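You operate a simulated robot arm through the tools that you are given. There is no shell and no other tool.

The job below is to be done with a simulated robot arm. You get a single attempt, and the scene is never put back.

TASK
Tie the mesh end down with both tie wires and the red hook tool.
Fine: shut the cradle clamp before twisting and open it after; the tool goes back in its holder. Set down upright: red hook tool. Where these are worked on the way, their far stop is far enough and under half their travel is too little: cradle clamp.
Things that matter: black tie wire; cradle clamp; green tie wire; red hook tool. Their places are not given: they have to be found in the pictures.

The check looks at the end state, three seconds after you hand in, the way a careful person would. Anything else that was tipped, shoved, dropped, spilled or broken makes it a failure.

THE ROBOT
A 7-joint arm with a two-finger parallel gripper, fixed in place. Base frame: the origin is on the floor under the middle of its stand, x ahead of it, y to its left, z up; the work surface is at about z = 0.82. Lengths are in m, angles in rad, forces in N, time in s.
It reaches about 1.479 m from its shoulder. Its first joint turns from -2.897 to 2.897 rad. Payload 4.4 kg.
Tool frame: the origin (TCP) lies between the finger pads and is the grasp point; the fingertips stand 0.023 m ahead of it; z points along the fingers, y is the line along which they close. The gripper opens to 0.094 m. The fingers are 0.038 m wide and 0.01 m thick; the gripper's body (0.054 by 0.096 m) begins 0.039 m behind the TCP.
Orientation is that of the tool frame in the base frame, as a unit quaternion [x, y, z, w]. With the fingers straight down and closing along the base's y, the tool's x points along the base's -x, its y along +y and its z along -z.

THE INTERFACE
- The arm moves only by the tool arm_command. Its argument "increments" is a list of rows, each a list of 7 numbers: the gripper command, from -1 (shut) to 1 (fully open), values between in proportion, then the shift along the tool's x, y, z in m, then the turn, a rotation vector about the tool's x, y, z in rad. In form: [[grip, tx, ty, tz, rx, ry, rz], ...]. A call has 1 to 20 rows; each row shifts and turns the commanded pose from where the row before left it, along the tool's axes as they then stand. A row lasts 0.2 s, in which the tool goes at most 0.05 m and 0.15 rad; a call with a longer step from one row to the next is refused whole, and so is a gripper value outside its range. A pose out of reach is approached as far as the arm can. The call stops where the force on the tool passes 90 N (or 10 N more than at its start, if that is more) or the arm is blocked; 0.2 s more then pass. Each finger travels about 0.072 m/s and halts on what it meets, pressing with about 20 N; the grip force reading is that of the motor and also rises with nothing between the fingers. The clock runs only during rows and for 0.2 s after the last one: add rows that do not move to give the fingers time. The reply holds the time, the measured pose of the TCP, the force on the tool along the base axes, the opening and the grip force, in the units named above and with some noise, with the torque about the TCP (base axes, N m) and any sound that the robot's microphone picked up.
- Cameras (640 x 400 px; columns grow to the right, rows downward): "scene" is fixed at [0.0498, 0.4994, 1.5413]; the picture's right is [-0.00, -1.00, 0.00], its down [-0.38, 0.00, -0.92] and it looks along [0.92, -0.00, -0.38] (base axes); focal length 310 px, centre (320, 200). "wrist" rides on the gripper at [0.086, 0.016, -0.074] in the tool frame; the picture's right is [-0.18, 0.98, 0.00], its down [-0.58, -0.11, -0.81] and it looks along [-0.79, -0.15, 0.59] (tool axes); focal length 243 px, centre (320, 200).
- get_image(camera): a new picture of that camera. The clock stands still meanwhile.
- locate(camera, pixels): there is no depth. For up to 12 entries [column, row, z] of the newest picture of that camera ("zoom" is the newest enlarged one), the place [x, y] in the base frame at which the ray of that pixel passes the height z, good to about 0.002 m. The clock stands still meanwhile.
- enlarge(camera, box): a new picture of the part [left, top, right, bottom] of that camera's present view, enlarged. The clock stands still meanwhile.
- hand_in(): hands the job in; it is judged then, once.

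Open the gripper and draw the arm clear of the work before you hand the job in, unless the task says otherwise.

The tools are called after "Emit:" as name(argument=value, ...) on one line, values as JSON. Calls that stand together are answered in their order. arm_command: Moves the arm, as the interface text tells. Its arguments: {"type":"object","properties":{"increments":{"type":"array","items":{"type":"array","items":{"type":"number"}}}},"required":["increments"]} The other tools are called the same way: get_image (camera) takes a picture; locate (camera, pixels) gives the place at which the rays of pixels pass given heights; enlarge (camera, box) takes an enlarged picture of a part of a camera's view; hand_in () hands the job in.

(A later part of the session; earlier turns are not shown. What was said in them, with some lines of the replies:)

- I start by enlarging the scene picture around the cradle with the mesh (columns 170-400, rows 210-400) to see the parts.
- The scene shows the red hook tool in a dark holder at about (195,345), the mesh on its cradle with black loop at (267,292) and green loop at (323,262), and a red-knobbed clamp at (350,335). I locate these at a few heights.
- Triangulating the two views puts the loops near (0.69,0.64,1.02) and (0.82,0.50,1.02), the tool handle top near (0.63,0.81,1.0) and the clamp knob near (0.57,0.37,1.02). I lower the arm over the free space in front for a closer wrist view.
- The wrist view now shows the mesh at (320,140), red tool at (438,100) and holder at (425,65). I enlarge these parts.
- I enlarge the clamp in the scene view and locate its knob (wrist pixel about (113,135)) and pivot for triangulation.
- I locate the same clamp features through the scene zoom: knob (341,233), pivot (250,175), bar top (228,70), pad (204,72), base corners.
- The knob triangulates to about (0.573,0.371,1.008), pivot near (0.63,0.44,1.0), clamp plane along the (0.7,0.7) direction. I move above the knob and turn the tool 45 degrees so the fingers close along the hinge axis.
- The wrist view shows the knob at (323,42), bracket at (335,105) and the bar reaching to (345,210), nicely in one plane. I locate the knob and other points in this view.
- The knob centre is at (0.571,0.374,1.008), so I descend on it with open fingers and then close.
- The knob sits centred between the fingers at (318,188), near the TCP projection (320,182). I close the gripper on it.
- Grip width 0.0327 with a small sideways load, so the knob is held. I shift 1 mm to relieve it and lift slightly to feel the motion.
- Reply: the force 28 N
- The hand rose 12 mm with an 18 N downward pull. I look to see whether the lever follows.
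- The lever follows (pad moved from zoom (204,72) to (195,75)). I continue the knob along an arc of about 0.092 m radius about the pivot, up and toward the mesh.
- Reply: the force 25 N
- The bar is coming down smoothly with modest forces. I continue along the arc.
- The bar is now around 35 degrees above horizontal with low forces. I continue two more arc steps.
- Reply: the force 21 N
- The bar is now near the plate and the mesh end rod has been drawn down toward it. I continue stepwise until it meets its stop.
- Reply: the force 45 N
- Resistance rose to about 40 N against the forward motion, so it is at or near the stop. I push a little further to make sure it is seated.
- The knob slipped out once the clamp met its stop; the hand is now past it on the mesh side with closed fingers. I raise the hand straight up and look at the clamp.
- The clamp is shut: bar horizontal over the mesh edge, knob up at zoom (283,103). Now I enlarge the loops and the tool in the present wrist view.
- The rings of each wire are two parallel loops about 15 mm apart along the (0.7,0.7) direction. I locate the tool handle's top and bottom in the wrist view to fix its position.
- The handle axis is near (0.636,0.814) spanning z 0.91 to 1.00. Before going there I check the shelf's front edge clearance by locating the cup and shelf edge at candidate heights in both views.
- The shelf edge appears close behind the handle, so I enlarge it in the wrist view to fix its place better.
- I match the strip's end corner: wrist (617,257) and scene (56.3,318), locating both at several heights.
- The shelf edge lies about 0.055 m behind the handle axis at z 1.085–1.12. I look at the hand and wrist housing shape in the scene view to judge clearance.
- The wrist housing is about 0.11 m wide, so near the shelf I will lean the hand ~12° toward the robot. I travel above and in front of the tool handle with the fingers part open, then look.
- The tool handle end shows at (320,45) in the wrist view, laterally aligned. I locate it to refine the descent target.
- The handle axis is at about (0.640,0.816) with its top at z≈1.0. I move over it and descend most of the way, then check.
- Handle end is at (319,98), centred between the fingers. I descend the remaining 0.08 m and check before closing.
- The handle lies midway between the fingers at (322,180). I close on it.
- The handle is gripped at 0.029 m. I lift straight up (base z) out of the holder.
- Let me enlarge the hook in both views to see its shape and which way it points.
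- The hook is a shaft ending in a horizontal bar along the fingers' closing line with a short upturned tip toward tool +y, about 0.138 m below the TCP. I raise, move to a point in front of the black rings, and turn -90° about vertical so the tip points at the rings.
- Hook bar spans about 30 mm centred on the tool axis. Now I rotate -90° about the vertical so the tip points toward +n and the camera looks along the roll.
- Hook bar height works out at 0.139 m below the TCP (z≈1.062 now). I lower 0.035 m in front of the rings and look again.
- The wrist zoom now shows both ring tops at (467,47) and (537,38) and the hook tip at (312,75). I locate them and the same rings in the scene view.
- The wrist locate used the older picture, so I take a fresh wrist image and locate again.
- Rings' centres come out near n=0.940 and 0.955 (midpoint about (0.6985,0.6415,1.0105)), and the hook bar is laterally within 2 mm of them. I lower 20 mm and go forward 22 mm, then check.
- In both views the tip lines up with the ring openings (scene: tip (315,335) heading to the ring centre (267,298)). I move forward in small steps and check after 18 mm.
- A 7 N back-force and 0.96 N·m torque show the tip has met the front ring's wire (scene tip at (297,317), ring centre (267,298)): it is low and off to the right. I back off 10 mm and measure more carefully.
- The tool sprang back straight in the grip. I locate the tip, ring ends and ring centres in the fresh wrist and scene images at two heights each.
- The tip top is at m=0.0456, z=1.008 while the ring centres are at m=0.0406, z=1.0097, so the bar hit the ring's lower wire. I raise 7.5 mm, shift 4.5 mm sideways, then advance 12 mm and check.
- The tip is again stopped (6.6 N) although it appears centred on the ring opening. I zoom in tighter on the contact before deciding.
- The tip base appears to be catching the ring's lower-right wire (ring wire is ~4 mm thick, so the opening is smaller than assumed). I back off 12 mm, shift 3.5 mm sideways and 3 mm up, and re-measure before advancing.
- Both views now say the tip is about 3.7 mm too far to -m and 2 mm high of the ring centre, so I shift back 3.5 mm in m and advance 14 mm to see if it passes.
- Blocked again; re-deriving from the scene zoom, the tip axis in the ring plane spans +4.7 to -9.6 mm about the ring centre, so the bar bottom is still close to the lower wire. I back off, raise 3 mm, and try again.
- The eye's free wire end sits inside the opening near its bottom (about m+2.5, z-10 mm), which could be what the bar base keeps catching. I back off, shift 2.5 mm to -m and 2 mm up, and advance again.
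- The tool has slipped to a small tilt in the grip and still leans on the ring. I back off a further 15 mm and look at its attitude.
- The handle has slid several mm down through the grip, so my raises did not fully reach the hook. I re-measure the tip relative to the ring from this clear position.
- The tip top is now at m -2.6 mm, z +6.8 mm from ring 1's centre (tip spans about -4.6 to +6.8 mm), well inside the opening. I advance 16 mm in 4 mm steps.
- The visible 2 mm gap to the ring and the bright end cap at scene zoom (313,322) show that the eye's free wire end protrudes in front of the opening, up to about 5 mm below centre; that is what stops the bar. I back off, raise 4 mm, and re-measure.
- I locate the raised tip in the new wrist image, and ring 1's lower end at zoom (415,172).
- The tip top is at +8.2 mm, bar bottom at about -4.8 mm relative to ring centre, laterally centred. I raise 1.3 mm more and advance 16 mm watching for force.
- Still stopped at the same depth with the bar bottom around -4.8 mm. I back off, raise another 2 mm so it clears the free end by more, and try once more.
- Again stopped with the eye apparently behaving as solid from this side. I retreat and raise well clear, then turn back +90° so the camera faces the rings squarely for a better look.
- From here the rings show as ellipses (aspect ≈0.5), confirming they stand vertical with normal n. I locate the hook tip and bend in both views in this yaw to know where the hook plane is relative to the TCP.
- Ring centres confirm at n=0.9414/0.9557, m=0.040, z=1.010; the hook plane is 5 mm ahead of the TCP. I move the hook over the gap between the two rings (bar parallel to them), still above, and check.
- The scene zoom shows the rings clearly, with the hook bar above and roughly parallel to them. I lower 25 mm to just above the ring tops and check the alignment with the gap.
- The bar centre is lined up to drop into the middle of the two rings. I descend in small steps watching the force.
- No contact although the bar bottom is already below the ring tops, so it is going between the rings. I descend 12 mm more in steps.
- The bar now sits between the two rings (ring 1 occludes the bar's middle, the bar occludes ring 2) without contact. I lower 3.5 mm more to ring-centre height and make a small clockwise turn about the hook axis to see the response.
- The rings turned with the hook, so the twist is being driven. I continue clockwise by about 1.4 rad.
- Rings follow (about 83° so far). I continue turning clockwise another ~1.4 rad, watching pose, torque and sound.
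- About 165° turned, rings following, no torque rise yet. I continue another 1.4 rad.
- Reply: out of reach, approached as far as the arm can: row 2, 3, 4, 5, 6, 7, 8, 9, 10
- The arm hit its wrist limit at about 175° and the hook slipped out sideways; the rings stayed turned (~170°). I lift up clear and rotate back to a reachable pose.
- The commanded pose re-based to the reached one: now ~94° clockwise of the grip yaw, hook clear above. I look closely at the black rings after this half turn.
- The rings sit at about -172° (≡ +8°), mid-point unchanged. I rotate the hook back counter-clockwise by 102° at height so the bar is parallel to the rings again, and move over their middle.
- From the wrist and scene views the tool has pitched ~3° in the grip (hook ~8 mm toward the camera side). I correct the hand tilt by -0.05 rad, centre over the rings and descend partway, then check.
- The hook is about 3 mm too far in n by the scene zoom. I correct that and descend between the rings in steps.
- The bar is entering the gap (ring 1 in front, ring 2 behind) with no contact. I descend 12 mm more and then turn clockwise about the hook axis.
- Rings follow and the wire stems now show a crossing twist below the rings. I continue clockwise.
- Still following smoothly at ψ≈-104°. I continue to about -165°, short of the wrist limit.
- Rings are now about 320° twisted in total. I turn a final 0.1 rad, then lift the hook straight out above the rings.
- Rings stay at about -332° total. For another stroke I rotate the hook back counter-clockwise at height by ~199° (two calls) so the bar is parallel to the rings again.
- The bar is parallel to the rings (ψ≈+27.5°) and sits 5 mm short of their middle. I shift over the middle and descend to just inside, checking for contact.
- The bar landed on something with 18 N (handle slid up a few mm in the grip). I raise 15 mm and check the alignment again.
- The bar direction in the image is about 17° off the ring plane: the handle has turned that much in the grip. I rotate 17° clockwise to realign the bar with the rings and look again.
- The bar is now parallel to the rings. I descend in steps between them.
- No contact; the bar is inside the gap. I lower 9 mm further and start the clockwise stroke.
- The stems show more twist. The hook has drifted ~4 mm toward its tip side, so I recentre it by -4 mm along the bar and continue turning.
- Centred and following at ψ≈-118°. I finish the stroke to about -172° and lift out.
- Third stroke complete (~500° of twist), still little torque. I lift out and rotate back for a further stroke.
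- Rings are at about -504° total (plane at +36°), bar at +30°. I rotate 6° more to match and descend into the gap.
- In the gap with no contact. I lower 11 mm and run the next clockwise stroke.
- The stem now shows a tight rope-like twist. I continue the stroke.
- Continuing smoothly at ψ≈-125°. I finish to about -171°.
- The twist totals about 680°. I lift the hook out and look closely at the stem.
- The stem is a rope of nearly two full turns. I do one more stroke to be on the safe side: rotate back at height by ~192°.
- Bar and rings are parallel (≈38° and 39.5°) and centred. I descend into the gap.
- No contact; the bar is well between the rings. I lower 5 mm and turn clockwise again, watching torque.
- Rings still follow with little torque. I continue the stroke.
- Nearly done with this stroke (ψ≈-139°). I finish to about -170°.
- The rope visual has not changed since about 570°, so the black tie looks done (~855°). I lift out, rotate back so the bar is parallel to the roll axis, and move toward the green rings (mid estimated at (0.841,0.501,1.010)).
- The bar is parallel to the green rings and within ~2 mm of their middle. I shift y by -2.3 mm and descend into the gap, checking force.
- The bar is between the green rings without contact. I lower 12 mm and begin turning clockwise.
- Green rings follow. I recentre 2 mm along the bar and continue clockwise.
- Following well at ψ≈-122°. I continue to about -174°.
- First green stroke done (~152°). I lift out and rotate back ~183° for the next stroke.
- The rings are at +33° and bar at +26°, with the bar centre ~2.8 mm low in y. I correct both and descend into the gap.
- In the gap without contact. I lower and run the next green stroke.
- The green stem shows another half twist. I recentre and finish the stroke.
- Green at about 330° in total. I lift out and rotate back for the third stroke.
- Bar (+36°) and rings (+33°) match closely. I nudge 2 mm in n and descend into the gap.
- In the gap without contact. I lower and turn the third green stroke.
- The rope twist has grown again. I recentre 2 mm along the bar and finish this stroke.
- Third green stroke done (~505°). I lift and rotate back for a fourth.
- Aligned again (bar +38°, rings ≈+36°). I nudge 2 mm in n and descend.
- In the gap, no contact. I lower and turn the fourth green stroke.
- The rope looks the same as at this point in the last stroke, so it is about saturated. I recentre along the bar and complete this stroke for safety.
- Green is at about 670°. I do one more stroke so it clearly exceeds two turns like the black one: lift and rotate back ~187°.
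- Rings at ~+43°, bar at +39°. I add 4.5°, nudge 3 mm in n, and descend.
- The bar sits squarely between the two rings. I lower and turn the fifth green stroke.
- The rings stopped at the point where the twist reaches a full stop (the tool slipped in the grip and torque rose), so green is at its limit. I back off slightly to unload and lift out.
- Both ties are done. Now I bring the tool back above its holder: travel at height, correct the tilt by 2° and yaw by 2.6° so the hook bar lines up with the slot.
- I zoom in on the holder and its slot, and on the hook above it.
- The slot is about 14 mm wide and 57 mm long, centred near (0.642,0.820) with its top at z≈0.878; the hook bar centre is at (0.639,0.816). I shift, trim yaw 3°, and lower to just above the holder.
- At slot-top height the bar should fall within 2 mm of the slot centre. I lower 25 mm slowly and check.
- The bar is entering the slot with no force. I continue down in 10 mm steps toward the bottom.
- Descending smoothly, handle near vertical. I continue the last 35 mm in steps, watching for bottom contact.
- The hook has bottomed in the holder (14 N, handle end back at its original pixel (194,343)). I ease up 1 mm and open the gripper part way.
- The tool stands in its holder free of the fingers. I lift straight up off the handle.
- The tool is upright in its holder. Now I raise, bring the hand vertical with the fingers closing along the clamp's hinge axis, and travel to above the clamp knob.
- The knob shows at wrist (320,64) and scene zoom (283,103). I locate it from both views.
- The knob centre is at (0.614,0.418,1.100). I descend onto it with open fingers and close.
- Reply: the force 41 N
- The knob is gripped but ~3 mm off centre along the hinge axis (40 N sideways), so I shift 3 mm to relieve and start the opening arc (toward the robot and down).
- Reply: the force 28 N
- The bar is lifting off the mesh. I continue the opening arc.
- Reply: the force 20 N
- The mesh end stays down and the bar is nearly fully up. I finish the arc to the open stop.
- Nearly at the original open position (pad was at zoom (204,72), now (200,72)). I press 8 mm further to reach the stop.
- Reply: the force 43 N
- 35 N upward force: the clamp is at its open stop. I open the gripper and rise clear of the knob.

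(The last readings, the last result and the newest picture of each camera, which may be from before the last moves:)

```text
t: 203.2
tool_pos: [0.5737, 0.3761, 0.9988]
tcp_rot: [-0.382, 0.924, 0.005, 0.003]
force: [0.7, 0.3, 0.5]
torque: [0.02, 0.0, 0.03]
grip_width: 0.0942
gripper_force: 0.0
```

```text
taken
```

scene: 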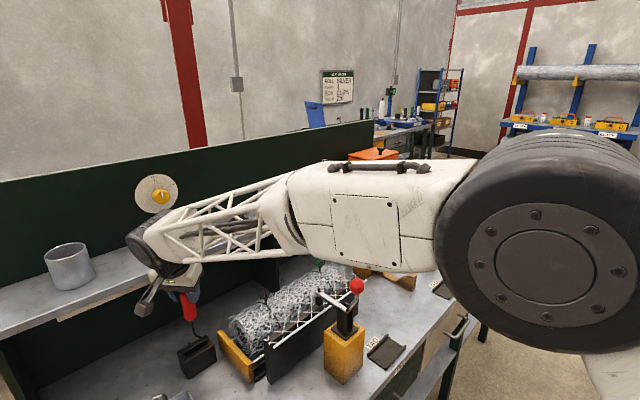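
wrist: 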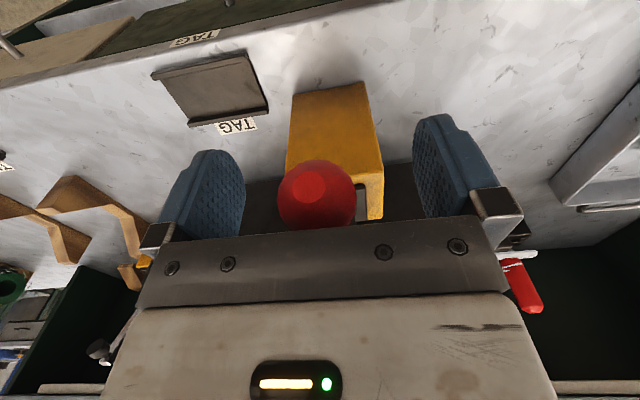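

The knob is free between the open fingers. I rise straight up 0.2 m and inspect the whole scene.

Emit:
arm_command(increments=[[1, 0, 0, -0.03, 0, 0, 0], [1, 0, 0, -0.045, 0, 0, 0], [1, 0, 0, -0.045, 0, 0, 0], [1, 0, 0, -0.045, 0, 0, 0], [1, 0.02, -0.02, -0.035, 0, 0, 0], [1, 0.03, -0.02, 0, 0, 0, 0], [1, 0, 0, 0, 0, 0, 0]])

Emit:
get_image(camera="scene")

Emit:
enlarge(camera="scene", box=[160, 240, 410, 400])

Emit:
enlarge(camera="scene", box=[240, 270, 300, 310])

```text
t: 204.8
tool_pos: [0.5659, 0.3099, 1.1982]
tcp_rot: [-0.383, 0.924, 0.005, 0.002]
force: [1.4, 0.1, -0.6]
torque: [-0.01, 0.0, 0.01]
grip_width: 0.0937
gripper_force: 0.0
```

```text
taken
```

scene: 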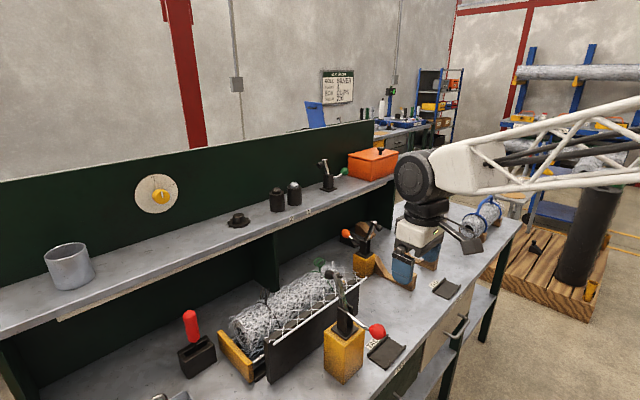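

```text
2.50 times, centred on (285, 320) of scene
```

zoom: 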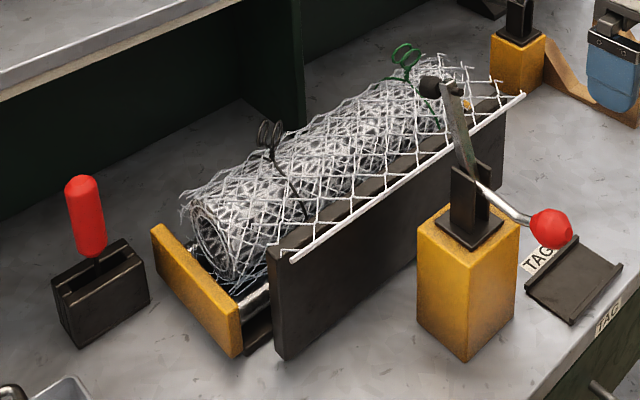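

```text
10.00 times, centred on (270, 290) of scene
```

zoom: 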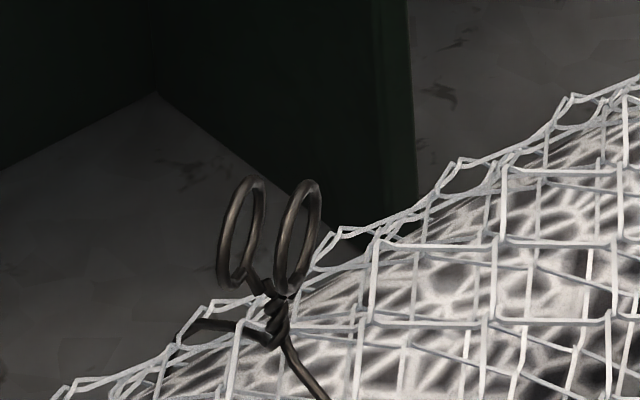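

All looks right: mesh end held by both twisted ties, clamp fully open, red tool upright in its holder. I draw the arm further up and back before handing in.

Emit:
arm_command(increments=[[1, 0, 0, -0.045, 0, 0, 0], [1, 0, 0, -0.045, 0, 0, 0], [1, 0.02, 0, -0.04, 0, 0, 0], [1, 0.03, 0, -0.035, 0, 0, 0], [1, 0.03, 0, -0.03, 0, 0, 0], [1, 0, 0, 0, 0, 0, 0], [1, 0, 0, 0, 0, 0, 0]])

Emit:
get_image(camera="scene")

Emit:
enlarge(camera="scene", box=[160, 240, 410, 400])

Emit:
enlarge(camera="scene", box=[310, 180, 530, 320])

```text
t: 206.4
tool_pos: [0.5091, 0.2507, 1.3928]
tcp_rot: [-0.384, 0.924, 0.005, 0.003]
force: [-0.4, 0.2, -0.3]
torque: [0.01, 0.0, 0.02]
grip_width: 0.0942
gripper_force: 0.2
```

```text
taken
```

scene: 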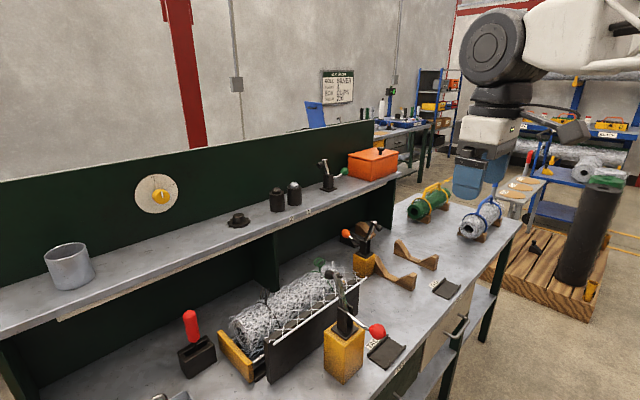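

```text
2.50 times, centred on (285, 320) of scene
```

zoom: 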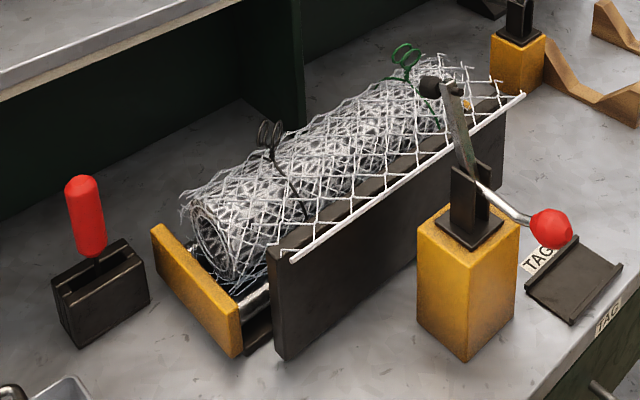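

```text
2.86 times, centred on (420, 250) of scene
```

zoom: 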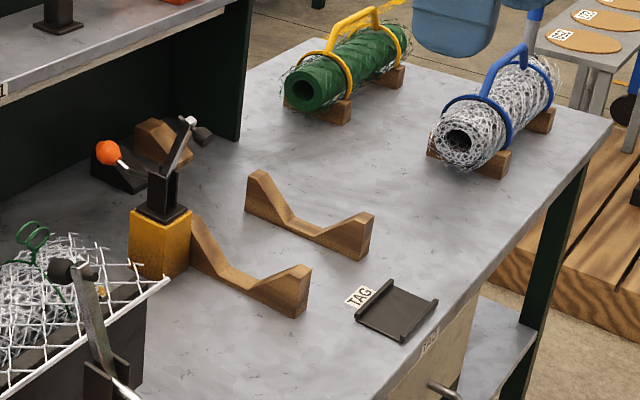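

The scene matches the goal: both ties are twisted, the mesh end is held down, the clamp is open, and the tool is upright in its holder. Nothing else has moved and the arm is clear with the gripper open. I hand in.

Emit:
hand_in()

```text
The job is handed in.
```

I tied the mesh end down with both wires and handed the job in. I haven't seen a verdict. In the last pictures the mesh end stays down with the clamp open, and nothing else on the bench has moved.

- **Cradle clamp:** I shut it to its stop before any twisting. Afterwards I opened it again until it pushed back at about 35 N.
- **Green tie wire:** It got about two full turns. At the end the rings would turn no further and the tool slipped in the grip.
- **Black tie wire:** It got about 2.4 turns and I stopped short of its limit. The twisted stem stopped changing in the pictures after about 1.5 turns, so I took it as tight. If the check wants it at its stop, this is the likeliest weak point.
- **Red hook tool:** It is back in its holder, seated on the bottom and standing upright.
- **Arm:** The gripper is open and the arm is drawn up clear of the work.

The hook would not pass through the wire loops from the side. I turned each wire with the hook bar lowered between its two loops instead, lifting out to reset about every half turn.
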